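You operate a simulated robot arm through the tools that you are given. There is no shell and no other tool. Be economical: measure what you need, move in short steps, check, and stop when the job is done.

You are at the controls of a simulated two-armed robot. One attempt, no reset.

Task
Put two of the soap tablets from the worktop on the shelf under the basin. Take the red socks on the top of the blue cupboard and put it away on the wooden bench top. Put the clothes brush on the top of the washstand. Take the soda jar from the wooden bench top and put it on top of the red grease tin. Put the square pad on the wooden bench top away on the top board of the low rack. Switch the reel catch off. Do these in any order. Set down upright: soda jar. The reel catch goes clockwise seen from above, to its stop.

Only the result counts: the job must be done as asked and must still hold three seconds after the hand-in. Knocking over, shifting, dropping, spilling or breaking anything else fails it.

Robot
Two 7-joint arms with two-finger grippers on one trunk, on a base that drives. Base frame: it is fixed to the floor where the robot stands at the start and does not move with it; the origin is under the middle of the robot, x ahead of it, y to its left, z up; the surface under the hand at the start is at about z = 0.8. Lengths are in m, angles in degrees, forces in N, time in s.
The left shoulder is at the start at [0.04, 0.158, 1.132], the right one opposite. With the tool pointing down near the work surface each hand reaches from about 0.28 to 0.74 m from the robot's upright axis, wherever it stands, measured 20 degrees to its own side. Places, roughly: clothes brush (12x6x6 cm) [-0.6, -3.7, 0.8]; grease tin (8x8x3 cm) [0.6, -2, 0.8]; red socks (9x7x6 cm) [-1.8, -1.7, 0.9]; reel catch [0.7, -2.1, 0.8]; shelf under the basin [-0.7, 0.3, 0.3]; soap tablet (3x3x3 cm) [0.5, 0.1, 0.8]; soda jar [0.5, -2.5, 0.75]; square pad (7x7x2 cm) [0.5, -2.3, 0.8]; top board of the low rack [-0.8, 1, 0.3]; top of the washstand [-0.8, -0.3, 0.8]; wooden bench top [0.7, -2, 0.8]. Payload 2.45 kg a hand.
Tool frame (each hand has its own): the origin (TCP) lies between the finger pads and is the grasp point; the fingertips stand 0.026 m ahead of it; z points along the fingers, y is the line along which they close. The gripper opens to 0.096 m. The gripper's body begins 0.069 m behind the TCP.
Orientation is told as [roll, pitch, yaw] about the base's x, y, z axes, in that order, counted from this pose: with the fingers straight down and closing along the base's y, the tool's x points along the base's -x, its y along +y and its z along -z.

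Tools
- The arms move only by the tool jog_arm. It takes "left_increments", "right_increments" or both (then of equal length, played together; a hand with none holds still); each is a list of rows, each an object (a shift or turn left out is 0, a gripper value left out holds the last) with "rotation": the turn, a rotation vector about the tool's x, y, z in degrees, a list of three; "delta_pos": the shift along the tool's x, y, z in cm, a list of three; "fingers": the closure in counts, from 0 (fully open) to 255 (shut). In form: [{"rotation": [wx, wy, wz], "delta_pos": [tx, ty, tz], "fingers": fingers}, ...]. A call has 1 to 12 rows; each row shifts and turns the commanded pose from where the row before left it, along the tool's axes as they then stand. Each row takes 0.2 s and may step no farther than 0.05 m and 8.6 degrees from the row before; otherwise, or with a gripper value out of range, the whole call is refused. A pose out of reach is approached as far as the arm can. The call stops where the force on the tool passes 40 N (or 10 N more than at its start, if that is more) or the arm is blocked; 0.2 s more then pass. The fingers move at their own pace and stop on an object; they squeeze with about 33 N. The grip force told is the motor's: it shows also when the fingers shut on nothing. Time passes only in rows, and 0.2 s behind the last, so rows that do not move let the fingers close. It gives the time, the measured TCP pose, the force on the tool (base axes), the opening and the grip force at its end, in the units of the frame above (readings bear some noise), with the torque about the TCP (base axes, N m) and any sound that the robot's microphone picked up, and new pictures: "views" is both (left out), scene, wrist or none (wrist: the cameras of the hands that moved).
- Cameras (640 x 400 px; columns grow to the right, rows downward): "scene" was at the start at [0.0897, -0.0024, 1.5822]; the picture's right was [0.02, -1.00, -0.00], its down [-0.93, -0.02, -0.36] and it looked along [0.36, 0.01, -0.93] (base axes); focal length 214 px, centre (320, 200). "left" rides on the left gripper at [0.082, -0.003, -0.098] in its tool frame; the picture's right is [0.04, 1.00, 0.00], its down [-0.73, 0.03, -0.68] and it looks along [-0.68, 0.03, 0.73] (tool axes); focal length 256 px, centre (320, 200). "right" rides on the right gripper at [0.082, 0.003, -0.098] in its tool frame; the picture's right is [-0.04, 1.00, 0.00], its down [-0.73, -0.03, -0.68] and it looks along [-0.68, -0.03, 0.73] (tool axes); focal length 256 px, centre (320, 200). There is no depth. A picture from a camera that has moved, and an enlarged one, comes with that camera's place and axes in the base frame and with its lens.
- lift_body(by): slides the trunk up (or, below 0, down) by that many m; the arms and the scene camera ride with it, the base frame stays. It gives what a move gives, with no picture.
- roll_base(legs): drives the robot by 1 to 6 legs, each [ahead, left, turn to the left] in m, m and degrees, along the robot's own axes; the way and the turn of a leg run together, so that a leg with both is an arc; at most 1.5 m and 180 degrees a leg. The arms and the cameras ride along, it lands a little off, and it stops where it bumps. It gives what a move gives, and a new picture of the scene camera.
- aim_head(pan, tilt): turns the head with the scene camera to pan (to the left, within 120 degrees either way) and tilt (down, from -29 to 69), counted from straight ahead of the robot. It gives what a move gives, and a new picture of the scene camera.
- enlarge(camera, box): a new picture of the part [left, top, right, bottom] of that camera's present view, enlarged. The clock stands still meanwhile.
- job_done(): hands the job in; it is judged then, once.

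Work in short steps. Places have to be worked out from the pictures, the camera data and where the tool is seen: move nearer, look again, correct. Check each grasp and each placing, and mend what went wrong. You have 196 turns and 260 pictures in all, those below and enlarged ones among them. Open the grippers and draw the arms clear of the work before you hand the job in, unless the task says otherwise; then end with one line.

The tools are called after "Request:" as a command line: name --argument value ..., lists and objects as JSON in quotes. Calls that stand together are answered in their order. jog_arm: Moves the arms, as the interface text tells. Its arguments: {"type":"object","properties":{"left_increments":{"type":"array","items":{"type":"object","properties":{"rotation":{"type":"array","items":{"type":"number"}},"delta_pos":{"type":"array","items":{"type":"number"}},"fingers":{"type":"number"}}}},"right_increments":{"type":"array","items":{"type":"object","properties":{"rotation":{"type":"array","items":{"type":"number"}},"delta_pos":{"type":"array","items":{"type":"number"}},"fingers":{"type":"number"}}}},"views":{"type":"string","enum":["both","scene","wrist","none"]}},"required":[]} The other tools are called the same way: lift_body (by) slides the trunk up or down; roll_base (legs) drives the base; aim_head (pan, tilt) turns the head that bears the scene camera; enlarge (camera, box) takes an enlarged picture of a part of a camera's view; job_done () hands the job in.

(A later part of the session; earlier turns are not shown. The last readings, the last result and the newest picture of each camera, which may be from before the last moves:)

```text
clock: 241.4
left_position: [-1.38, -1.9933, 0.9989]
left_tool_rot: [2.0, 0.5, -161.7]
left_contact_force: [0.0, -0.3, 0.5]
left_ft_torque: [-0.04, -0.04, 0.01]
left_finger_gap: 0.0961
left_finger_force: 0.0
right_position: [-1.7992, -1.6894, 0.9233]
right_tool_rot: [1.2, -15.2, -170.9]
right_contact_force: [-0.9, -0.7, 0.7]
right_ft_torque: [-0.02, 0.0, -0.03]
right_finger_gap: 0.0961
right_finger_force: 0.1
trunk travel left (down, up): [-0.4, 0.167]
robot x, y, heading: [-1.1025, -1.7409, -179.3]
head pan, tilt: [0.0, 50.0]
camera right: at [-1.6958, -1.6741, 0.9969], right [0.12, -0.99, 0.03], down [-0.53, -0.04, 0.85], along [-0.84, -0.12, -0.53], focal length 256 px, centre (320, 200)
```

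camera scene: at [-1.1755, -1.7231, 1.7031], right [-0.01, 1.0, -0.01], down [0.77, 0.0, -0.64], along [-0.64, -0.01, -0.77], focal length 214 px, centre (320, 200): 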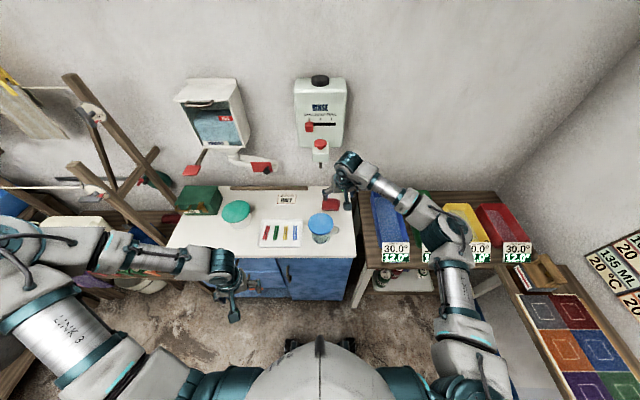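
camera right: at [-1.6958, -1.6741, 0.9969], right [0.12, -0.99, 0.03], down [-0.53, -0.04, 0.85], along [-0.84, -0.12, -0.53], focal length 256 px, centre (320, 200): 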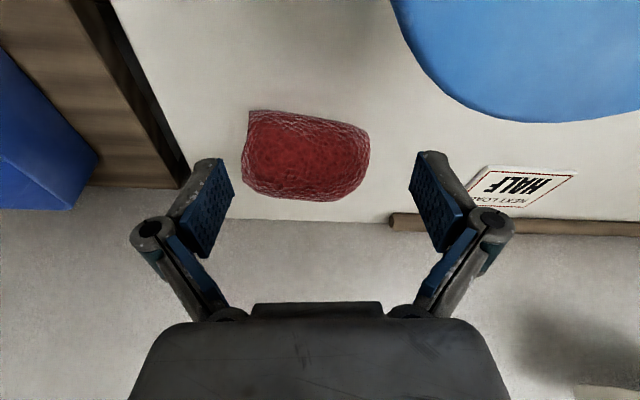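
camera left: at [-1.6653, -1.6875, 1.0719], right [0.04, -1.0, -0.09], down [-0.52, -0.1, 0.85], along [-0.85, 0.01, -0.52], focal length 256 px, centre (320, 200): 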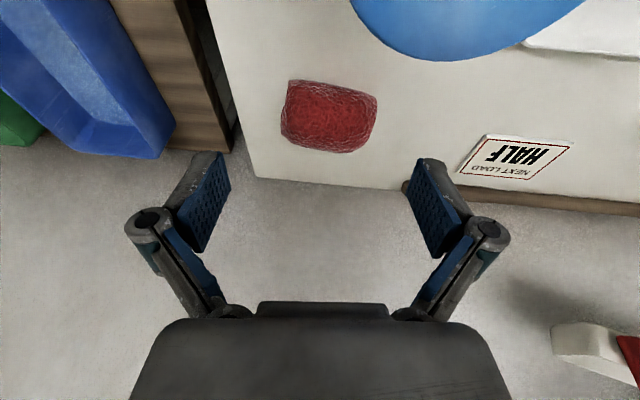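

Sock lies between the fingers, 7 mm to one side. I'm correcting, lowering 1.8 cm and gripping.

Request:
jog_arm --right_increments '[{"delta_pos": [0.2, -0.7, 0.9]}, {"delta_pos": [0.3, 0, 0.9]}, {"fingers": 255}, {}, {}, {}]' --views "wrist"

```text
clock: 242.8
left_position: [-1.3793, -1.9905, 0.9985]
left_tool_rot: [2.1, 0.5, -161.6]
left_contact_force: [-0.3, 0.1, -0.5]
left_ft_torque: [-0.01, 0.0, 0.02]
left_finger_gap: 0.0959
left_finger_force: 0.1
right_position: [-1.8011, -1.6777, 0.9049]
right_tool_rot: [1.2, -15.2, -171.1]
right_contact_force: [-0.7, 0.1, -0.2]
right_ft_torque: [0.01, 0.01, -0.01]
right_finger_gap: 0.0
right_finger_force: 28.9
trunk travel left (down, up): [-0.4, 0.167]
robot x, y, heading: [-1.1003, -1.7417, -179.9]
head pan, tilt: [0.0, 50.0]
camera right: at [-1.6978, -1.6631, 0.9778], right [0.12, -0.99, 0.03], down [-0.53, -0.04, 0.85], along [-0.84, -0.12, -0.53], focal length 256 px, centre (320, 200)
```

right: 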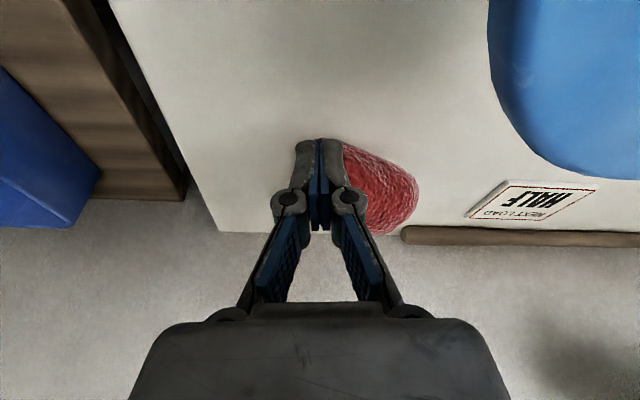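

The fingers closed beside the sock. I'm opening, rising a little and looking again.

Request:
jog_arm --right_increments '[{"delta_pos": [-0.8, 0, -3]}, {"delta_pos": [-0.8, 0, -3], "fingers": 0}, {}, {}]' --views "wrist"

```text
clock: 243.8
left_position: [-1.3788, -1.9894, 0.9987]
left_tool_rot: [2.1, 0.4, -161.6]
left_contact_force: [0.0, 0.0, -0.2]
left_ft_torque: [-0.02, 0.04, -0.01]
left_finger_gap: 0.0961
left_finger_force: 0.0
right_position: [-1.7999, -1.6764, 0.9668]
right_tool_rot: [1.3, -15.2, -171.1]
right_contact_force: [-0.5, 0.1, -0.2]
right_ft_torque: [0.01, 0.0, -0.01]
right_finger_gap: 0.096
right_finger_force: 0.1
trunk travel left (down, up): [-0.4, 0.167]
robot x, y, heading: [-1.0986, -1.7417, -179.6]
head pan, tilt: [0.0, 50.0]
camera right: at [-1.6968, -1.6612, 1.04], right [0.12, -0.99, 0.03], down [-0.53, -0.04, 0.85], along [-0.84, -0.12, -0.53], focal length 256 px, centre (320, 200)
```

right: 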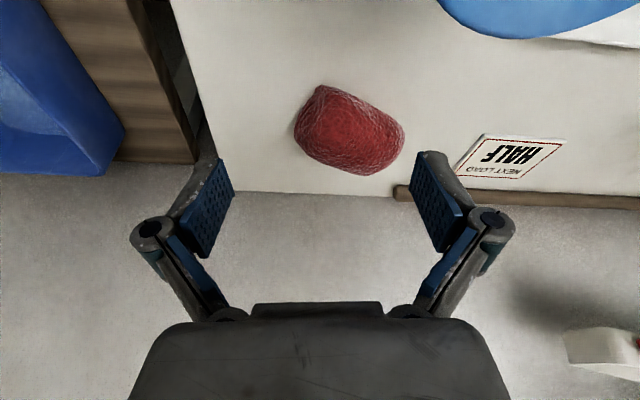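

Re-triangulating, the sock is lower and farther: now near (−1.856, −1.714, 0.863), with its long axis at about 45°. I'm raising a bit, turning the gripper 36° to close across its short side, and driving 9 cm closer.

Request:
jog_arm --right_increments '[{"delta_pos": [-1, 0, -4]}, {"rotation": [-1.87, 0, -6.95]}, {"rotation": [-1.87, 0, -6.95]}, {"rotation": [-1.87, 0, -6.95]}, {"rotation": [-1.87, 0, -6.95]}, {"rotation": [-1.87, 0, -6.95]}]' --views "none"

Request:
roll_base --legs '[[0.08, 0, 0]]'

Request:
jog_arm --right_increments '[{}, {}, {}, {}, {}, {}]' --views "wrist"

```text
clock: 245.2
left_position: [-1.3804, -1.9946, 0.9976]
left_tool_rot: [1.9, 0.4, -161.6]
left_contact_force: [0.0, -0.2, 0.0]
left_ft_torque: [0.0, -0.01, 0.0]
left_finger_gap: 0.096
left_finger_force: 0.0
right_position: [-1.798, -1.6793, 1.008]
right_tool_rot: [1.0, -15.5, -152.9]
right_contact_force: [0.3, -0.2, 0.2]
right_ft_torque: [0.0, -0.02, -0.02]
right_finger_gap: 0.0961
right_finger_force: 0.1
right hand out of reach, approached as far as the arm can: row 4, 5, 6
trunk travel left (down, up): [-0.4, 0.167]
robot x, y, heading: [-1.1043, -1.7468, -179.5]
head pan, tilt: [0.0, 50.0]
```

```text
clock: 246.3
left_position: [-1.4559, -1.9933, 1.0007]
left_tool_rot: [1.8, 0.5, -161.5]
left_contact_force: [0.7, 0.0, -0.2]
left_ft_torque: [-0.02, -0.02, -0.01]
left_finger_gap: 0.0958
left_finger_force: 0.1
right_position: [-1.8751, -1.6789, 1.0101]
right_tool_rot: [0.9, -15.6, -152.9]
right_contact_force: [-0.6, 0.7, 0.0]
right_ft_torque: [-0.02, 0.03, 0.02]
right_finger_gap: 0.096
right_finger_force: 0.1
trunk travel left (down, up): [-0.4, 0.167]
robot x, y, heading: [-1.1835, -1.7423, -179.7]
head pan, tilt: [0.0, 50.0]
camera scene: at [-1.2506, -1.7453, 1.7035], right [-0.01, 1.0, 0.0], down [0.77, 0.01, -0.64], along [-0.64, 0.0, -0.77], focal length 214 px, centre (320, 200)
```

scene: 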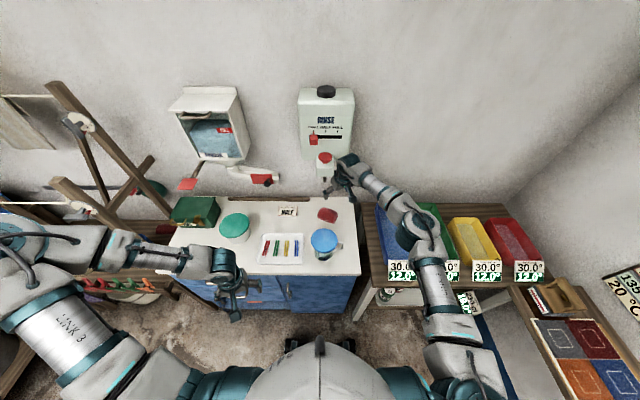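

```text
clock: 247.7
left_position: [-1.4577, -1.9922, 1.0002]
left_tool_rot: [1.9, 0.4, -161.6]
left_contact_force: [-0.9, 0.1, 0.1]
left_ft_torque: [-0.01, 0.01, 0.03]
left_finger_gap: 0.0959
left_finger_force: 0.0
right_position: [-1.8769, -1.6776, 1.0098]
right_tool_rot: [1.0, -15.5, -153.0]
right_contact_force: [-0.4, -0.5, 1.3]
right_ft_torque: [0.0, 0.03, -0.05]
right_finger_gap: 0.0958
right_finger_force: 0.1
trunk travel left (down, up): [-0.4, 0.167]
robot x, y, heading: [-1.1821, -1.746, -179.5]
head pan, tilt: [0.0, 50.0]
camera right: at [-1.7842, -1.6324, 1.0819], right [0.42, -0.91, 0.03], down [-0.49, -0.2, 0.85], along [-0.77, -0.37, -0.53], focal length 256 px, centre (320, 200)
```

right: 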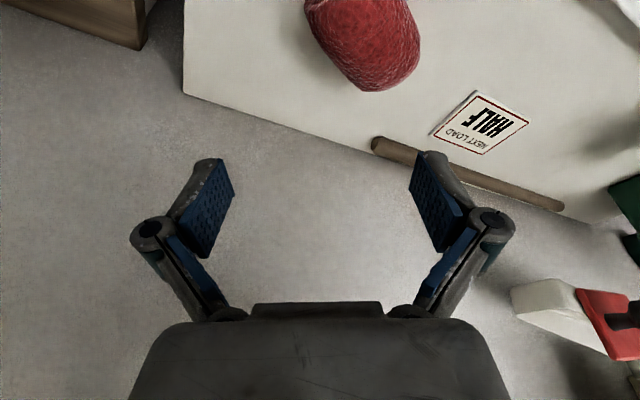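

Sock confirmed at ≈(−1.862, −1.714). I'm stepping back from the wall and lowering to z≈0.95, trying a little more turn.

Request:
jog_arm --right_increments '[{"delta_pos": [2.3, 1.5, 2.5]}, {"delta_pos": [2.3, 1.5, 2.5]}, {"rotation": [-1.5, 0, -5.8]}, {}]' --views "wrist"

```text
clock: 248.7
left_position: [-1.4574, -1.9929, 1.0]
left_tool_rot: [2.0, 0.4, -161.6]
left_contact_force: [0.1, 0.0, -0.6]
left_ft_torque: [0.01, 0.02, 0.03]
left_finger_gap: 0.0959
left_finger_force: 0.1
right_position: [-1.8354, -1.6907, 0.9492]
right_tool_rot: [0.8, -15.7, -147.0]
right_contact_force: [0.6, 0.1, 1.0]
right_ft_torque: [-0.01, 0.0, -0.02]
right_finger_gap: 0.0957
right_finger_force: 0.1
trunk travel left (down, up): [-0.4, 0.167]
robot x, y, heading: [-1.1805, -1.7447, -179.6]
head pan, tilt: [0.0, 50.0]
camera right: at [-1.7468, -1.6357, 1.0215], right [0.52, -0.86, 0.03], down [-0.46, -0.25, 0.85], along [-0.72, -0.45, -0.52], focal length 256 px, centre (320, 200)
```

right: 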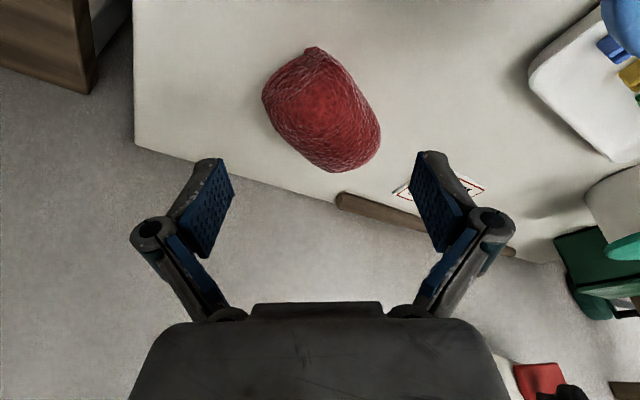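

Turn works here. I'm turning 16° more and lowering to z≈0.90 over the sock.

Request:
jog_arm --right_increments '[{"rotation": [-2.07, 0, -7.73]}, {"rotation": [-2.07, 0, -7.73]}, {"delta_pos": [-0.55, -0.15, 2.7]}, {"delta_pos": [-0.55, -0.15, 2.7]}, {}]' --views "wrist"

```text
clock: 249.9
left_position: [-1.4579, -1.9931, 0.9981]
left_tool_rot: [1.9, 0.4, -161.6]
left_contact_force: [-1.3, 0.3, -0.1]
left_ft_torque: [-0.05, 0.01, 0.01]
left_finger_gap: 0.0963
left_finger_force: 0.1
right_position: [-1.8366, -1.6892, 0.95]
right_tool_rot: [0.9, -15.7, -143.0]
right_contact_force: [-0.7, -0.5, 0.4]
right_ft_torque: [-0.01, 0.01, -0.03]
right_finger_gap: 0.096
right_finger_force: 0.0
right hand out of reach, approached as far as the arm can: row 1, 2, 3, 4
trunk travel left (down, up): [-0.4, 0.167]
robot x, y, heading: [-1.1798, -1.7426, -179.7]
head pan, tilt: [0.0, 50.0]
camera right: at [-1.7509, -1.6298, 1.0217], right [0.57, -0.82, 0.02], down [-0.44, -0.28, 0.85], along [-0.69, -0.5, -0.52], focal length 256 px, centre (320, 200)
```

right: 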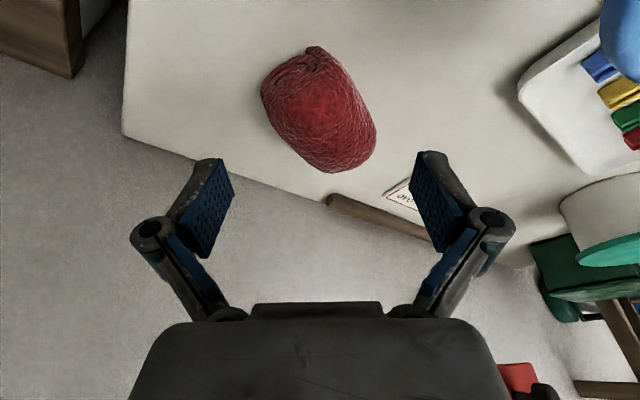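

The yaw limit here is about −143°, which is good enough. I'm easing the turn back slightly and descending.

Request:
jog_arm --right_increments '[{"rotation": [1, 0, 3.9]}, {"delta_pos": [-0.6, 0.2, 2.7]}, {"delta_pos": [-0.6, 0.2, 2.7]}, {}]' --views "wrist"

```text
clock: 250.9
left_position: [-1.455, -1.9913, 0.9998]
left_tool_rot: [1.9, 0.4, -161.6]
left_contact_force: [0.3, 0.2, 0.3]
left_ft_torque: [0.0, -0.06, 0.0]
left_finger_gap: 0.0959
left_finger_force: 0.0
right_position: [-1.8498, -1.705, 0.909]
right_tool_rot: [0.6, -15.8, -147.2]
right_contact_force: [0.4, 0.5, 0.1]
right_ft_torque: [-0.01, 0.0, 0.01]
right_finger_gap: 0.0958
right_finger_force: 0.1
right hand out of reach, approached as far as the arm can: row 3
trunk travel left (down, up): [-0.4, 0.167]
robot x, y, heading: [-1.1843, -1.7425, -179.7]
head pan, tilt: [0.0, 50.0]
camera right: at [-1.7617, -1.6513, 0.9812], right [0.51, -0.86, 0.02], down [-0.46, -0.25, 0.85], along [-0.73, -0.45, -0.52], focal length 256 px, centre (320, 200)
```

right: 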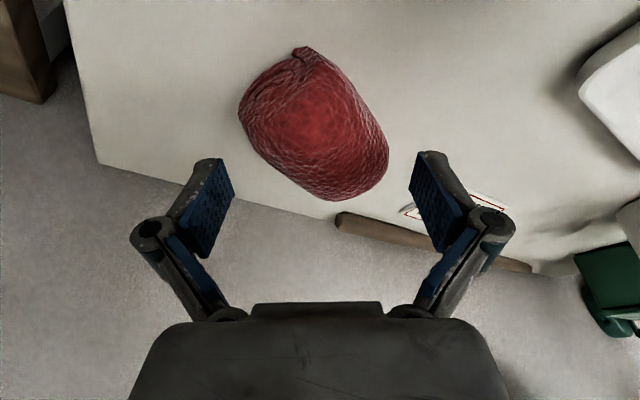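

The sock is right under the hand but the arm is at its limit downward, so I'll lower the trunk instead.

Request:
lift_body --by -0.03

Request:
jog_arm --right_increments '[{}, {}]' --views "wrist"

```text
clock: 251.7
left_position: [-1.4566, -1.9928, 0.9668]
left_tool_rot: [2.1, 1.0, -161.5]
left_contact_force: [-0.2, 0.3, 0.4]
left_ft_torque: [0.03, -0.01, -0.01]
left_finger_gap: 0.096
left_finger_force: 0.1
right_position: [-1.8512, -1.7059, 0.8805]
right_tool_rot: [0.8, -15.8, -147.0]
right_contact_force: [0.4, -0.2, -0.6]
right_ft_torque: [-0.05, 0.01, -0.02]
right_finger_gap: 0.0957
right_finger_force: 0.0
trunk travel left (down, up): [-0.37, 0.197]
robot x, y, heading: [-1.1823, -1.7415, -179.7]
head pan, tilt: [0.0, 50.0]
```

```text
clock: 252.2
left_position: [-1.456, -1.9931, 0.9669]
left_tool_rot: [2.2, 0.9, -161.7]
left_contact_force: [-0.4, 0.2, 0.2]
left_ft_torque: [0.03, -0.05, 0.02]
left_finger_gap: 0.0961
left_finger_force: 0.1
right_position: [-1.8502, -1.7041, 0.8791]
right_tool_rot: [0.7, -15.6, -147.1]
right_contact_force: [-0.1, -1.0, -0.3]
right_ft_torque: [0.0, -0.03, 0.02]
right_finger_gap: 0.0961
right_finger_force: 0.0
trunk travel left (down, up): [-0.37, 0.197]
robot x, y, heading: [-1.1834, -1.7432, -179.5]
head pan, tilt: [0.0, 50.0]
camera right: at [-1.7624, -1.65, 0.9519], right [0.51, -0.86, 0.03], down [-0.46, -0.25, 0.85], along [-0.72, -0.45, -0.52], focal length 256 px, centre (320, 200)
```

right: 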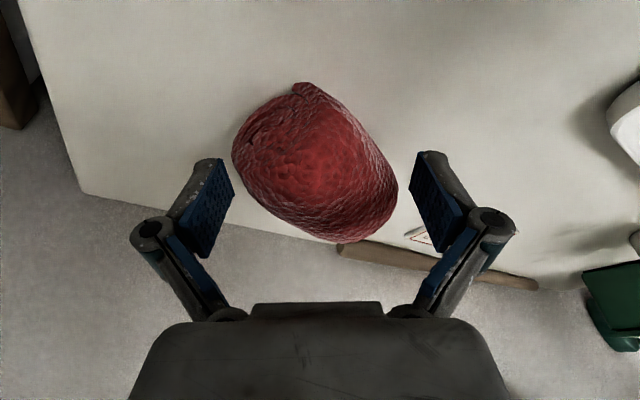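

It fits between the fingers. I'm lowering 1.5 cm more and closing.

Request:
lift_body --by -0.015

Request:
jog_arm --right_increments '[{"fingers": 255}, {}, {}, {}]' --views "wrist"

```text
clock: 252.9
left_position: [-1.4561, -1.9926, 0.9489]
left_tool_rot: [2.3, 1.4, -161.6]
left_contact_force: [-0.4, 0.1, 0.3]
left_ft_torque: [0.02, -0.01, 0.0]
left_finger_gap: 0.0961
left_finger_force: 0.1
right_position: [-1.8501, -1.705, 0.8639]
right_tool_rot: [0.9, -15.8, -147.1]
right_contact_force: [0.5, 0.1, -0.2]
right_ft_torque: [-0.02, -0.01, 0.03]
right_finger_gap: 0.0961
right_finger_force: 0.1
trunk travel left (down, up): [-0.355, 0.212]
robot x, y, heading: [-1.1825, -1.7453, -179.4]
head pan, tilt: [0.0, 50.0]
```

```text
clock: 253.9
left_position: [-1.4556, -1.9929, 0.9492]
left_tool_rot: [2.3, 1.3, -161.6]
left_contact_force: [1.0, 0.0, -0.5]
left_ft_torque: [0.03, -0.01, -0.02]
left_finger_gap: 0.0961
left_finger_force: 0.0
right_position: [-1.8512, -1.7048, 0.8674]
right_tool_rot: [0.8, -16.0, -147.1]
right_contact_force: [-3.1, 1.9, 17.2]
right_ft_torque: [0.17, 0.12, 0.2]
right_finger_gap: 0.0723
right_finger_force: 32.9
trunk travel left (down, up): [-0.355, 0.212]
robot x, y, heading: [-1.1836, -1.7411, -179.5]
head pan, tilt: [0.0, 50.0]
camera right: at [-1.7621, -1.6496, 0.9386], right [0.51, -0.86, 0.02], down [-0.46, -0.25, 0.85], along [-0.73, -0.45, -0.52], focal length 256 px, centre (320, 200)
```

right: 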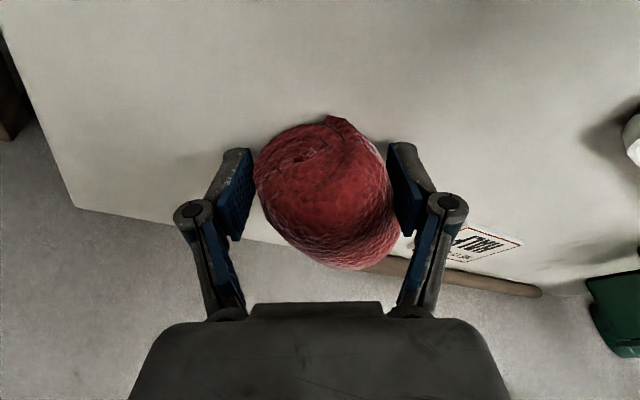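

Socks are gripped (72 mm). I'm rising along the tool axis, which leads up and away from the wall and jug.

Request:
jog_arm --right_increments '[{"delta_pos": [0, 0, -3]}, {"delta_pos": [0, -0.5, -4]}, {"delta_pos": [0, -1, -4]}, {"delta_pos": [0, -1, -4]}]' --views "both"

```text
clock: 254.9
left_position: [-1.4559, -1.9919, 0.9497]
left_tool_rot: [2.3, 1.5, -161.6]
left_contact_force: [1.0, 0.0, 0.8]
left_ft_torque: [-0.03, 0.0, 0.03]
left_finger_gap: 0.0959
left_finger_force: 0.2
right_position: [-1.8303, -1.6582, 1.0087]
right_tool_rot: [0.9, -15.7, -147.0]
right_contact_force: [-0.1, 0.0, -0.2]
right_ft_torque: [0.01, 0.0, 0.02]
right_finger_gap: 0.0709
right_finger_force: 32.9
trunk travel left (down, up): [-0.355, 0.212]
robot x, y, heading: [-1.1793, -1.7403, -179.7]
head pan, tilt: [0.0, 50.0]
camera scene: at [-1.2677, -1.7428, 1.6582], right [-0.01, 1.0, 0.0], down [0.77, 0.01, -0.64], along [-0.64, -0.01, -0.77], focal length 214 px, centre (320, 200)
camera right: at [-1.7426, -1.6034, 1.0812], right [0.51, -0.86, 0.03], down [-0.46, -0.25, 0.85], along [-0.72, -0.45, -0.52], focal length 256 px, centre (320, 200)
```

scene: 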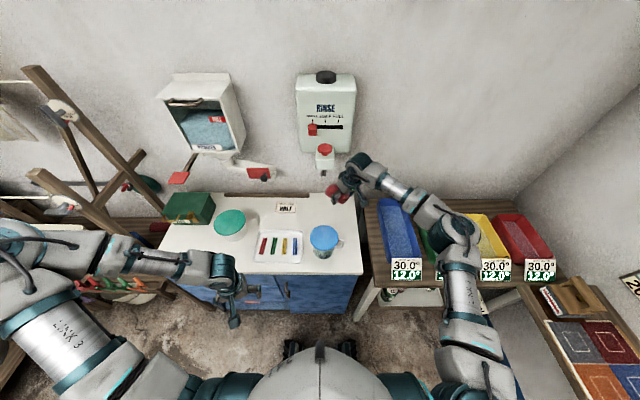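
right: 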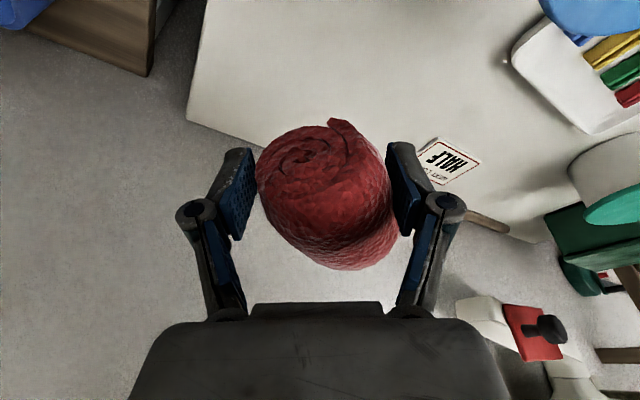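

Held firmly. I'm raising the trunk, backing away, and retracting the hand.

Request:
lift_body --by 0.08

Request:
roll_base --legs '[[-0.62, 0, 0]]'

Request:
jog_arm --right_increments '[{"rotation": [2, 0, 7.5], "delta_pos": [4, 0, 0]}, {"rotation": [2, 0, 7.5], "delta_pos": [4, 0, 0]}, {"rotation": [2, 0, 7.5], "delta_pos": [4, 0, 0]}, {"rotation": [0, 7.5, 0], "delta_pos": [4, 0, 0]}, {"rotation": [0, 7.5, 0], "delta_pos": [4, -1, 0]}, {"delta_pos": [4, -1, 0]}]' --views "wrist"

```text
clock: 256.1
left_position: [-1.4555, -1.9935, 1.0282]
left_tool_rot: [2.3, 1.4, -161.6]
left_contact_force: [-0.1, -0.5, 0.0]
left_ft_torque: [0.0, 0.0, -0.03]
left_finger_gap: 0.0959
left_finger_force: 0.1
right_position: [-1.832, -1.6599, 1.0886]
right_tool_rot: [0.8, -15.7, -147.0]
right_contact_force: [-0.6, 0.0, -0.6]
right_ft_torque: [0.0, -0.04, 0.01]
right_finger_gap: 0.0706
right_finger_force: 32.9
trunk travel left (down, up): [-0.435, 0.132]
robot x, y, heading: [-1.1799, -1.7425, -179.4]
head pan, tilt: [0.0, 50.0]
```

```text
clock: 259.5
left_position: [-0.8443, -1.9878, 1.0295]
left_tool_rot: [2.3, 1.4, -161.7]
left_contact_force: [0.6, -0.7, 0.6]
left_ft_torque: [-0.01, -0.01, 0.03]
left_finger_gap: 0.0961
left_finger_force: 0.1
right_position: [-1.2191, -1.6547, 1.0874]
right_tool_rot: [0.9, -15.7, -147.2]
right_contact_force: [0.2, 0.8, -1.2]
right_ft_torque: [-0.02, -0.01, 0.01]
right_finger_gap: 0.0701
right_finger_force: 33.3
trunk travel left (down, up): [-0.435, 0.132]
robot x, y, heading: [-0.5702, -1.7381, -179.7]
head pan, tilt: [0.0, 50.0]
camera scene: at [-0.6384, -1.7394, 1.738], right [-0.01, 1.0, 0.0], down [0.77, 0.0, -0.64], along [-0.64, 0.0, -0.77], focal length 214 px, centre (320, 200)
```

scene: 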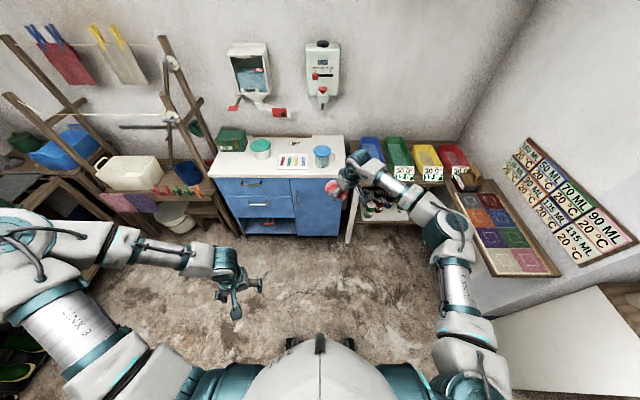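

```text
clock: 260.9
left_position: [-0.8392, -1.9876, 1.0305]
left_tool_rot: [2.2, 1.2, -161.8]
left_contact_force: [-0.3, 0.5, 0.1]
left_ft_torque: [-0.01, 0.01, 0.0]
left_finger_gap: 0.0962
left_finger_force: 0.1
right_position: [-0.9938, -1.5649, 1.0422]
right_tool_rot: [1.1, -0.5, -170.4]
right_contact_force: [-0.1, 0.6, -0.5]
right_ft_torque: [-0.01, 0.04, 0.02]
right_finger_gap: 0.0692
right_finger_force: 32.9
trunk travel left (down, up): [-0.435, 0.132]
robot x, y, heading: [-0.567, -1.7374, -179.7]
head pan, tilt: [0.0, 50.0]
camera right: at [-0.9137, -1.5522, 1.139], right [0.13, -0.99, 0.02], down [-0.72, -0.08, 0.69], along [-0.68, -0.1, -0.73], focal length 256 px, centre (320, 200)
```

right: 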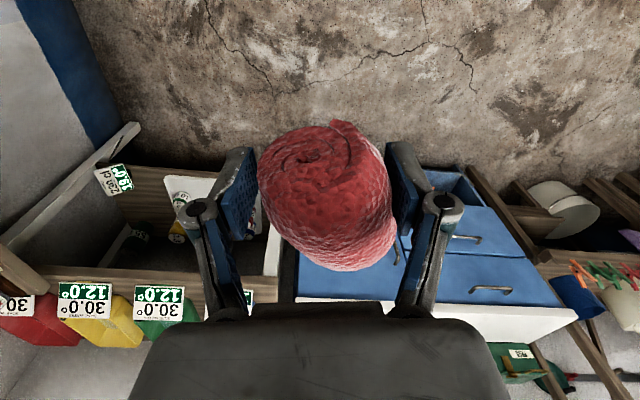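

Now to the bench: turning round and approaching so the right hand comes over the free spot near (0.52, −2.38).

Request:
roll_base --legs '[[0, 0, 180], [0.2, -0.46, 0], [0.38, 0, 0]]'

Request:
jog_arm --right_increments '[{}, {}, {}]' --views "wrist"

```text
clock: 273.3
left_position: [0.2978, -1.9088, 1.0291]
left_tool_rot: [1.7, 1.5, 20.2]
left_contact_force: [0.0, 0.6, -0.9]
left_ft_torque: [-0.07, 0.05, 0.01]
left_finger_gap: 0.0957
left_finger_force: 0.0
right_position: [0.4688, -2.3258, 1.0442]
right_tool_rot: [0.6, -0.5, 11.6]
right_contact_force: [0.1, 0.9, 0.3]
right_ft_torque: [-0.09, 0.01, -0.01]
right_finger_gap: 0.0666
right_finger_force: 33.1
trunk travel left (down, up): [-0.435, 0.132]
robot x, y, heading: [0.0353, -2.1741, 2.0]
head pan, tilt: [0.0, 50.0]
camera scene: at [0.1003, -2.1543, 1.7382], right [0.04, -1.0, 0.01], down [-0.77, -0.03, -0.64], along [0.64, 0.02, -0.77], focal length 214 px, centre (320, 200)
```

scene: 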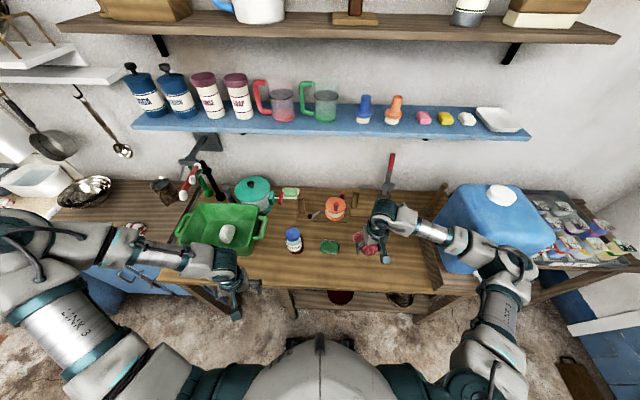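

```text
clock: 274.1
left_position: [0.2981, -1.9113, 1.0302]
left_tool_rot: [2.1, 1.3, 20.2]
left_contact_force: [-0.3, -0.3, 0.5]
left_ft_torque: [0.0, -0.01, 0.02]
left_finger_gap: 0.0957
left_finger_force: 0.0
right_position: [0.4676, -2.329, 1.0423]
right_tool_rot: [0.8, -0.6, 11.7]
right_contact_force: [-1.0, -0.6, -0.9]
right_ft_torque: [-0.03, 0.04, -0.03]
right_finger_gap: 0.0667
right_finger_force: 33.1
trunk travel left (down, up): [-0.435, 0.132]
robot x, y, heading: [0.0363, -2.17, 1.9]
head pan, tilt: [0.0, 50.0]
camera right: at [0.3857, -2.3438, 1.1398], right [-0.16, 0.99, 0.02], down [0.72, 0.11, 0.69], along [0.68, 0.12, -0.73], focal length 256 px, centre (320, 200)
```

right: 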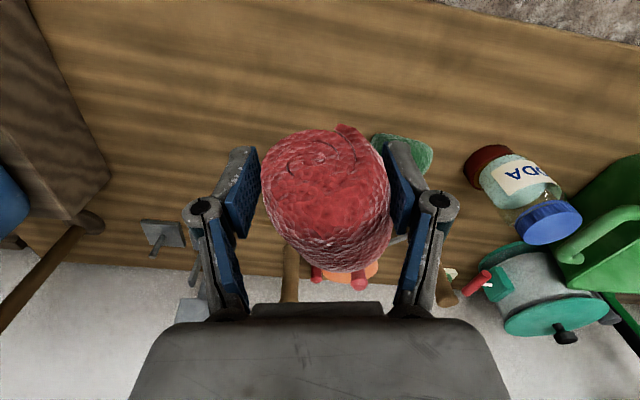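

I'm moving over (0.51, −2.39) and lowering toward the bench (contact expected near z≈0.84).

Request:
jog_arm --right_increments '[{"delta_pos": [-1.4, -3.3, 1]}, {"delta_pos": [-1.4, -3.3, 1]}, {"delta_pos": [0, 0, 4]}, {"delta_pos": [0, 0, 4]}, {"delta_pos": [0, 0, 4]}, {"delta_pos": [0, 0, 2]}, {"delta_pos": [0, 0, 1]}]' --views "both"

```text
clock: 275.7
left_position: [0.2984, -1.9239, 1.0329]
left_tool_rot: [2.6, 1.1, 20.1]
left_contact_force: [0.7, -0.5, 0.4]
left_ft_torque: [-0.01, -0.01, -0.03]
left_finger_gap: 0.0961
left_finger_force: 0.0
right_position: [0.5089, -2.3953, 0.8703]
right_tool_rot: [1.3, -0.6, 11.6]
right_contact_force: [0.1, 0.0, -1.5]
right_ft_torque: [0.03, -0.02, -0.03]
right_finger_gap: 0.0662
right_finger_force: 33.6
trunk travel left (down, up): [-0.435, 0.132]
robot x, y, heading: [0.034, -2.1723, 2.1]
head pan, tilt: [0.0, 50.0]
camera scene: at [0.1034, -2.1792, 1.7381], right [0.04, -1.0, -0.01], down [-0.77, -0.02, -0.64], along [0.64, 0.03, -0.77], focal length 214 px, centre (320, 200)
camera right: at [0.4273, -2.4106, 0.9671], right [-0.16, 0.99, 0.02], down [0.72, 0.1, 0.69], along [0.67, 0.13, -0.73], focal length 256 px, centre (320, 200)
```

scene: 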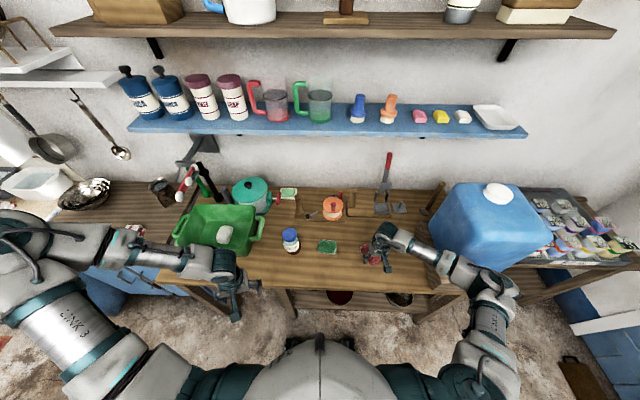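
right: 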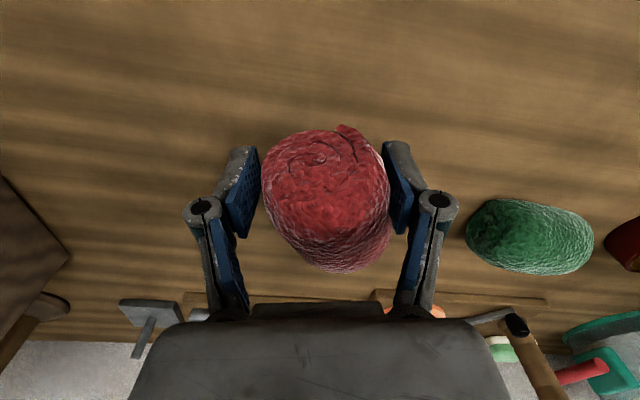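

Clear spot. I'm creeping down to contact.

Request:
jog_arm --right_increments '[{"delta_pos": [0, 0, 1.5]}, {"delta_pos": [0, 0, 0.8]}, {"delta_pos": [0, 0, 0.4]}, {"delta_pos": [0, 0, 0.4]}, {}]' --views "none"

```text
clock: 276.9
left_position: [0.2967, -1.9154, 1.0322]
left_tool_rot: [2.2, 1.1, 20.1]
left_contact_force: [0.4, 1.0, -0.6]
left_ft_torque: [-0.03, -0.03, -0.01]
left_finger_gap: 0.0961
left_finger_force: 0.1
right_position: [0.5075, -2.3885, 0.8409]
right_tool_rot: [0.8, -0.6, 11.3]
right_contact_force: [-7.3, -2.7, 13.5]
right_ft_torque: [0.09, -0.63, -0.07]
right_finger_gap: 0.066
right_finger_force: 32.8
trunk travel left (down, up): [-0.435, 0.132]
robot x, y, heading: [0.0343, -2.1735, 2.3]
head pan, tilt: [0.0, 50.0]
```

The socks touch the bench. I'm releasing and rising.

Request:
jog_arm --right_increments '[{"delta_pos": [0, 0, -0.2]}, {"fingers": 0}, {}, {}, {"delta_pos": [0, 0, -3]}, {"delta_pos": [0, 0, -4]}, {"delta_pos": [0, 0, -4]}, {"delta_pos": [2, 0, -4]}]' --views "both"

Request:
enlarge --camera "scene" --box '[230, 170, 410, 282]'

```text
clock: 278.7
left_position: [0.2979, -1.919, 1.0325]
left_tool_rot: [2.1, 1.1, 20.3]
left_contact_force: [0.2, -0.4, 0.4]
left_ft_torque: [0.02, -0.05, -0.01]
left_finger_gap: 0.0962
left_finger_force: 0.0
right_position: [0.4874, -2.3971, 0.9938]
right_tool_rot: [1.1, -0.7, 11.6]
right_contact_force: [0.7, 0.6, 0.0]
right_ft_torque: [0.01, -0.02, -0.01]
right_finger_gap: 0.0962
right_finger_force: 0.0
trunk travel left (down, up): [-0.435, 0.132]
robot x, y, heading: [0.0306, -2.1752, 2.1]
head pan, tilt: [0.0, 50.0]
camera scene: at [0.1009, -2.1701, 1.7382], right [0.04, -1.0, 0.0], down [-0.77, -0.03, -0.64], along [0.64, 0.02, -0.77], focal length 214 px, centre (320, 200)
camera right: at [0.4047, -2.413, 1.0898], right [-0.16, 0.99, 0.02], down [0.72, 0.1, 0.69], along [0.68, 0.13, -0.73], focal length 256 px, centre (320, 200)
```

scene: 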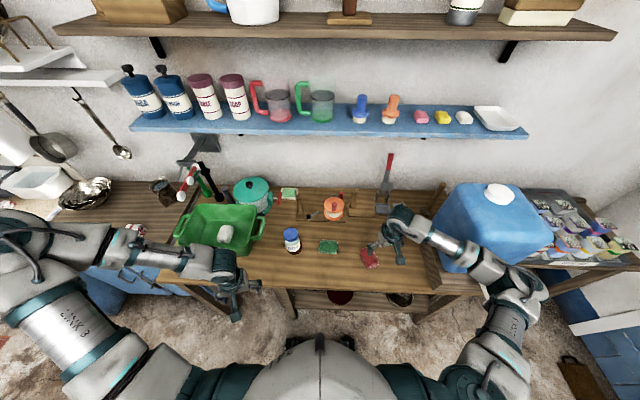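
right: 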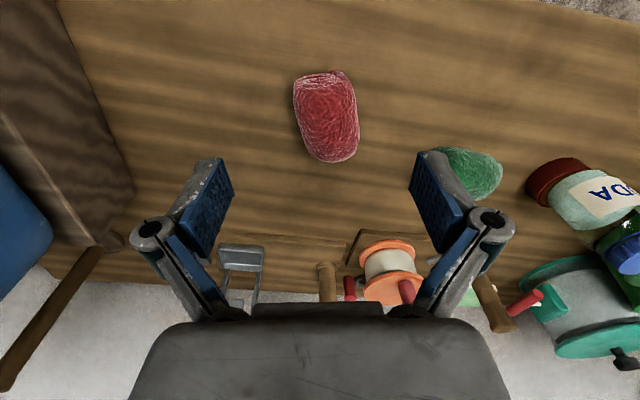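

```text
3.56 times, centred on (320, 226) of scene
camera zoom: at [0.1009, -2.1701, 1.7382], right [0.04, -1.0, 0.0], down [-0.77, -0.03, -0.64], along [0.64, 0.02, -0.77], focal length 763 px, centre (320, 108)
```

zoom: 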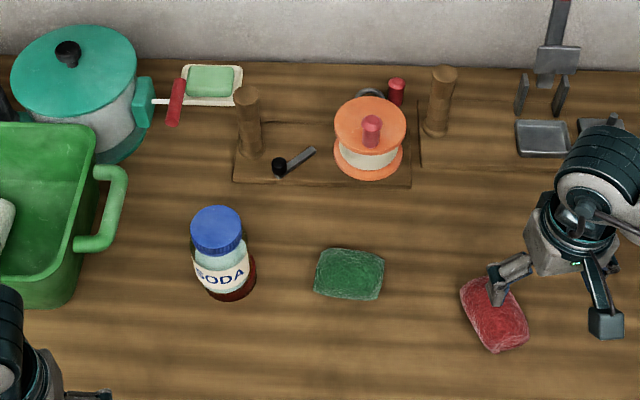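

Socks are on the bench and the jar stands on the tin. Now the brush near the door: backing off, turning right, and driving toward it.

Request:
jog_arm --right_increments '[{"delta_pos": [3, 0, -3]}, {"delta_pos": [3, 0, -3]}]' --views "none"

Request:
roll_base --legs '[[-0.55, 0, 0], [0, 0, -92], [0.5, 0, 0]]'

```text
clock: 279.3
left_position: [0.2964, -1.9194, 1.0324]
left_tool_rot: [2.2, 1.1, 20.2]
left_contact_force: [-0.3, -0.2, -0.7]
left_ft_torque: [0.0, -0.01, -0.01]
left_finger_gap: 0.0962
left_finger_force: 0.0
right_position: [0.4272, -2.4112, 1.0513]
right_tool_rot: [1.2, -0.7, 11.6]
right_contact_force: [0.2, 0.3, 0.0]
right_ft_torque: [0.01, -0.02, 0.0]
right_finger_gap: 0.0958
right_finger_force: 0.1
trunk travel left (down, up): [-0.435, 0.132]
robot x, y, heading: [0.033, -2.1722, 1.9]
head pan, tilt: [0.0, 50.0]
```

```text
clock: 288.9
left_position: [-0.2727, -2.9669, 1.0309]
left_tool_rot: [2.3, 1.1, -72.0]
left_contact_force: [-0.3, -0.1, -0.6]
left_ft_torque: [0.01, -0.01, -0.02]
left_finger_gap: 0.0959
left_finger_force: 0.1
right_position: [-0.7699, -3.0818, 1.0515]
right_tool_rot: [1.1, -0.7, -80.6]
right_contact_force: [0.5, 0.5, 0.0]
right_ft_torque: [-0.03, -0.01, 0.01]
right_finger_gap: 0.0959
right_finger_force: 0.0
trunk travel left (down, up): [-0.435, 0.132]
robot x, y, heading: [-0.5176, -2.6938, -89.9]
head pan, tilt: [0.0, 50.0]
camera scene: at [-0.5183, -2.7604, 1.7382], right [-1.0, 0.0, 0.0], down [0.0, 0.77, -0.64], along [0.0, -0.64, -0.77], focal length 214 px, centre (320, 200)
```

scene: 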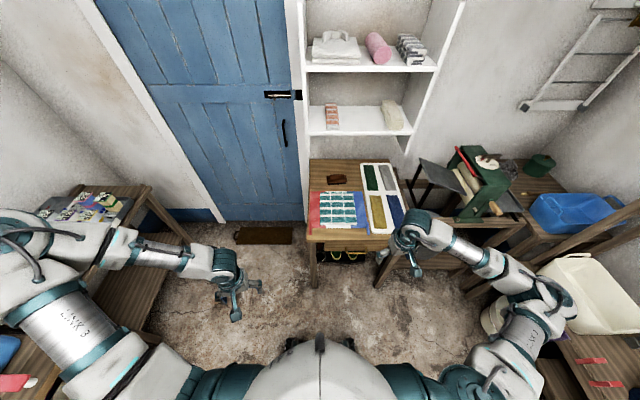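

The brush is at about (−0.615, −3.68) on the small table. I'm driving 33 cm closer.

Request:
roll_base --legs '[[0.33, 0, 0]]'

Request:
enlarge --camera "scene" --box '[260, 140, 440, 252]'

Request:
jog_arm --right_increments '[{"rotation": [0, -7, 0], "delta_pos": [0, 3, 0]}, {"rotation": [0, -7, 0], "delta_pos": [0, 4, 0]}, {"rotation": [0, -7, 0], "delta_pos": [0, 4, 0]}, {}]' --views "wrist"

```text
clock: 291.1
left_position: [-0.2714, -3.2944, 1.0332]
left_tool_rot: [2.2, 1.0, -71.9]
left_contact_force: [0.1, 0.0, -0.3]
left_ft_torque: [-0.03, 0.02, 0.02]
left_finger_gap: 0.096
left_finger_force: 0.1
right_position: [-0.7684, -3.4083, 1.0528]
right_tool_rot: [1.0, -0.8, -80.5]
right_contact_force: [0.0, 0.2, 1.3]
right_ft_torque: [-0.04, -0.02, 0.03]
right_finger_gap: 0.0961
right_finger_force: 0.0
trunk travel left (down, up): [-0.435, 0.132]
robot x, y, heading: [-0.5155, -3.0235, -90.1]
head pan, tilt: [0.0, 50.0]
camera scene: at [-0.5177, -3.0882, 1.7383], right [-1.0, 0.0, 0.0], down [0.0, 0.77, -0.64], along [0.0, -0.64, -0.77], focal length 214 px, centre (320, 200)
```

scene: 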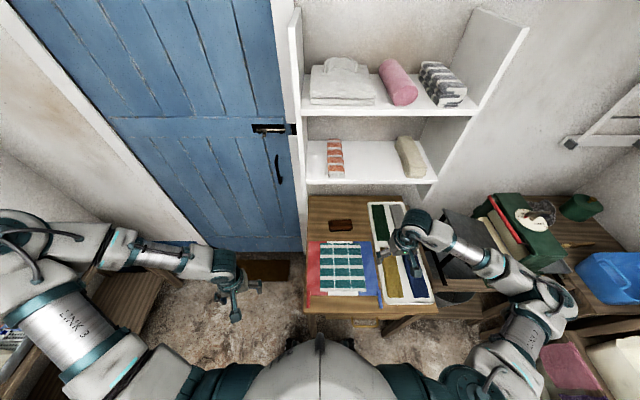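

```text
3.56 times, centred on (350, 196) of scene
camera zoom: at [-0.5177, -3.0882, 1.7383], right [-1.0, 0.0, 0.0], down [0.0, 0.77, -0.64], along [0.0, -0.64, -0.77], focal length 763 px, centre (213, 214)
```

zoom: 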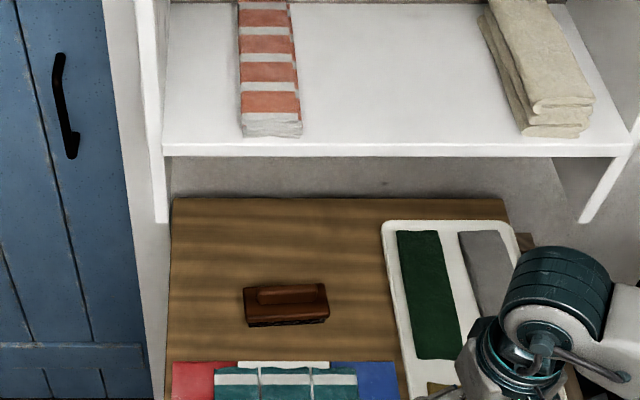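

```text
clock: 292.1
left_position: [-0.2696, -3.2942, 1.0335]
left_tool_rot: [2.0, 1.0, -71.9]
left_contact_force: [0.3, 0.3, 0.3]
left_ft_torque: [-0.02, -0.02, 0.03]
left_finger_gap: 0.0962
left_finger_force: 0.1
right_position: [-0.6579, -3.3894, 1.0557]
right_tool_rot: [1.1, -21.9, -80.9]
right_contact_force: [0.3, 0.1, 0.1]
right_ft_torque: [0.0, 0.04, -0.03]
right_finger_gap: 0.0958
right_finger_force: 0.1
trunk travel left (down, up): [-0.435, 0.132]
robot x, y, heading: [-0.5208, -3.026, -89.8]
head pan, tilt: [0.0, 50.0]
camera right: at [-0.6744, -3.2783, 1.1155], right [0.99, 0.13, 0.03], down [0.03, -0.43, 0.9], along [0.13, -0.89, -0.43], focal length 256 px, centre (320, 200)
```

right: 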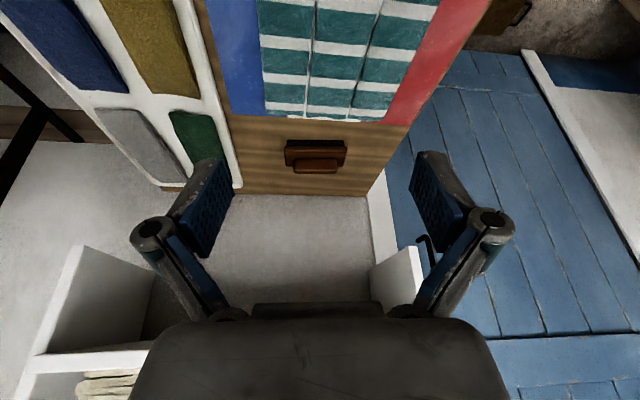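

The brush's long side lies across (12 cm along x), so I must close along y, under a shelf at z≈1.17. I'll lower the trunk and turn the right hand about 95°.

Request:
jog_arm --right_increments '[{"rotation": [0, 7, 0]}, {"rotation": [0, 7, 0]}, {"rotation": [0, 7, 0]}, {"rotation": [0, 0, 8]}, {"rotation": [0, 0, 8]}, {"rotation": [0, 0, 8]}, {"rotation": [0, 0, 8]}, {"rotation": [0, 0, 8]}, {"rotation": [0, 0, 8]}]' --views "none"

Request:
jog_arm --right_increments '[{"rotation": [0, 0, 8]}, {"rotation": [0, 0, 8]}, {"rotation": [0, 0, 8]}, {"rotation": [0, 0, 8]}, {"rotation": [0, 0, 8]}, {"rotation": [0, 0, 8]}, {}]' --views "wrist"

```text
clock: 294.1
left_position: [-0.2703, -3.2932, 1.0334]
left_tool_rot: [2.2, 1.0, -71.7]
left_contact_force: [-0.3, 0.1, -0.4]
left_ft_torque: [-0.01, -0.02, -0.04]
left_finger_gap: 0.096
left_finger_force: 0.0
right_position: [-0.6604, -3.3895, 1.0544]
right_tool_rot: [1.3, 0.3, -128.6]
right_contact_force: [0.2, -0.8, 0.0]
right_ft_torque: [-0.03, -0.04, 0.0]
right_finger_gap: 0.0956
right_finger_force: 0.0
trunk travel left (down, up): [-0.435, 0.132]
robot x, y, heading: [-0.5154, -3.0226, -89.8]
head pan, tilt: [0.0, 50.0]
```

```text
clock: 295.7
left_position: [-0.2698, -3.2943, 1.0333]
left_tool_rot: [2.2, 1.0, -71.8]
left_contact_force: [0.8, 0.2, -0.2]
left_ft_torque: [-0.02, -0.02, -0.01]
left_finger_gap: 0.0961
left_finger_force: 0.1
right_position: [-0.6591, -3.3891, 1.0547]
right_tool_rot: [0.7, 1.1, -176.7]
right_contact_force: [-0.6, 1.0, 0.6]
right_ft_torque: [0.0, -0.04, -0.02]
right_finger_gap: 0.096
right_finger_force: 0.1
trunk travel left (down, up): [-0.435, 0.132]
robot x, y, heading: [-0.5184, -3.0271, -90.0]
head pan, tilt: [0.0, 50.0]
camera right: at [-0.5806, -3.3879, 1.1539], right [0.02, -1.0, 0.01], down [-0.75, -0.01, 0.66], along [-0.66, -0.02, -0.75], focal length 256 px, centre (320, 200)
```

right: 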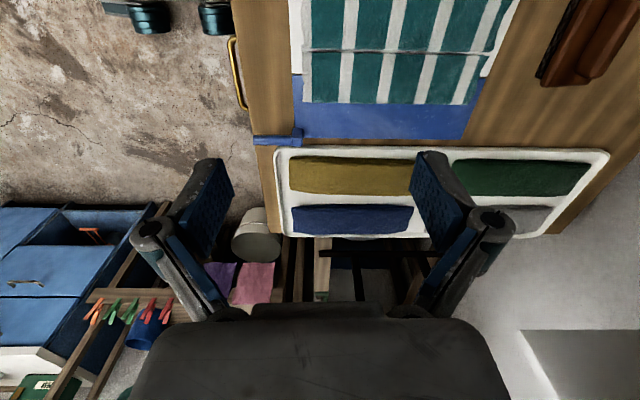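

Turned fully. I'm lowering the trunk 13 cm and then moving the hand toward the brush at z≈0.93.

Request:
lift_body --by -0.13

Request:
jog_arm --right_increments '[{"delta_pos": [0.3, 4, 0]}, {"delta_pos": [0.3, 4, 0]}, {"delta_pos": [0.3, 4, 0]}, {"delta_pos": [0.3, 4, 0]}, {"delta_pos": [0.3, 4, 0]}]' --views "both"

```text
clock: 297.3
left_position: [-0.27, -3.2908, 0.8864]
left_tool_rot: [3.2, 4.4, -71.8]
left_contact_force: [0.3, 0.6, 0.0]
left_ft_torque: [-0.02, 0.0, 0.0]
left_finger_gap: 0.0958
left_finger_force: 0.0
right_position: [-0.6583, -3.3898, 0.9254]
right_tool_rot: [0.8, 1.0, -176.5]
right_contact_force: [-0.6, -0.5, 0.7]
right_ft_torque: [0.0, -0.01, -0.02]
right_finger_gap: 0.0957
right_finger_force: 0.0
trunk travel left (down, up): [-0.305, 0.262]
robot x, y, heading: [-0.5151, -3.0256, -89.7]
head pan, tilt: [0.0, 50.0]
```

```text
clock: 298.5
left_position: [-0.2692, -3.2937, 0.8866]
left_tool_rot: [3.2, 4.4, -71.8]
left_contact_force: [0.3, -0.3, -0.1]
left_ft_torque: [0.02, -0.01, -0.01]
left_finger_gap: 0.0959
left_finger_force: 0.0
right_position: [-0.6317, -3.5894, 0.9262]
right_tool_rot: [0.6, 1.1, -176.4]
right_contact_force: [0.3, -0.5, -0.7]
right_ft_torque: [0.05, 0.0, -0.01]
right_finger_gap: 0.096
right_finger_force: 0.1
trunk travel left (down, up): [-0.305, 0.262]
robot x, y, heading: [-0.5182, -3.0252, -89.9]
head pan, tilt: [0.0, 50.0]
camera scene: at [-0.5148, -3.1331, 1.6078], right [-1.0, 0.0, 0.0], down [0.0, 0.77, -0.64], along [0.0, -0.64, -0.77], focal length 214 px, centre (320, 200)
camera right: at [-0.5528, -3.5884, 1.0254], right [0.02, -1.0, 0.01], down [-0.75, -0.01, 0.66], along [-0.66, -0.02, -0.75], focal length 256 px, centre (320, 200)
```

scene: 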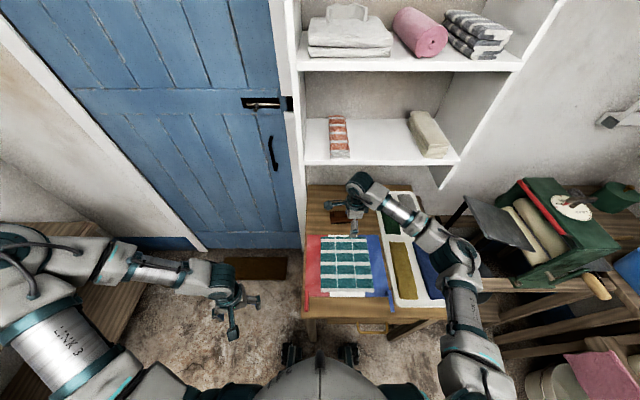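
right: 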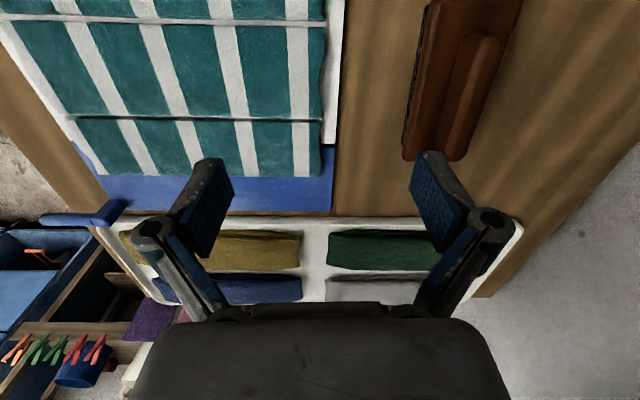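

Shelf underside is ≈1.14 at y −3.66, and the wrist top would be ≈1.10 at grasp height. So I'll go down first beside the brush (x≈−0.70), slide under the shelf low, then move sideways to straddle the brush.

Request:
jog_arm --right_increments '[{"rotation": [-8, 0, 0], "delta_pos": [-2.3, 0, 0]}, {"delta_pos": [-2.3, 0, 1]}, {"delta_pos": [-2.2, 0, 2]}, {"delta_pos": [0, 0, 2]}, {}]' --views "both"

```text
clock: 299.7
left_position: [-0.2694, -3.2928, 0.8874]
left_tool_rot: [3.2, 4.3, -71.8]
left_contact_force: [-0.3, -0.6, 0.8]
left_ft_torque: [0.02, 0.01, 0.03]
left_finger_gap: 0.096
left_finger_force: 0.0
right_position: [-0.6991, -3.6004, 0.8769]
right_tool_rot: [8.7, 1.1, -176.5]
right_contact_force: [0.4, 0.2, -0.1]
right_ft_torque: [0.02, -0.03, 0.01]
right_finger_gap: 0.096
right_finger_force: 0.2
trunk travel left (down, up): [-0.305, 0.262]
robot x, y, heading: [-0.5157, -3.0235, -89.8]
head pan, tilt: [0.0, 50.0]
camera scene: at [-0.5157, -3.1316, 1.608], right [-1.0, 0.0, 0.0], down [0.0, 0.77, -0.64], along [0.0, -0.64, -0.77], focal length 214 px, centre (320, 200)
camera right: at [-0.6206, -3.5845, 0.9752], right [0.02, -0.99, 0.15], down [-0.75, 0.09, 0.65], along [-0.66, -0.12, -0.74], focal length 256 px, centre (320, 200)
```

scene: 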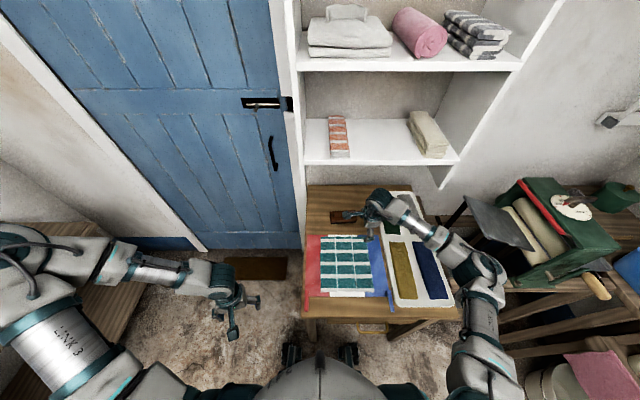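
right: 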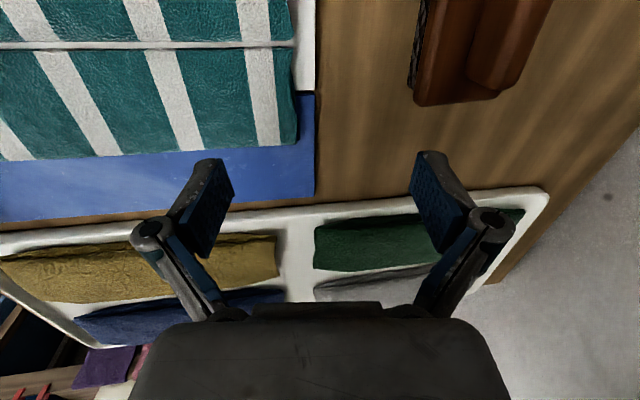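

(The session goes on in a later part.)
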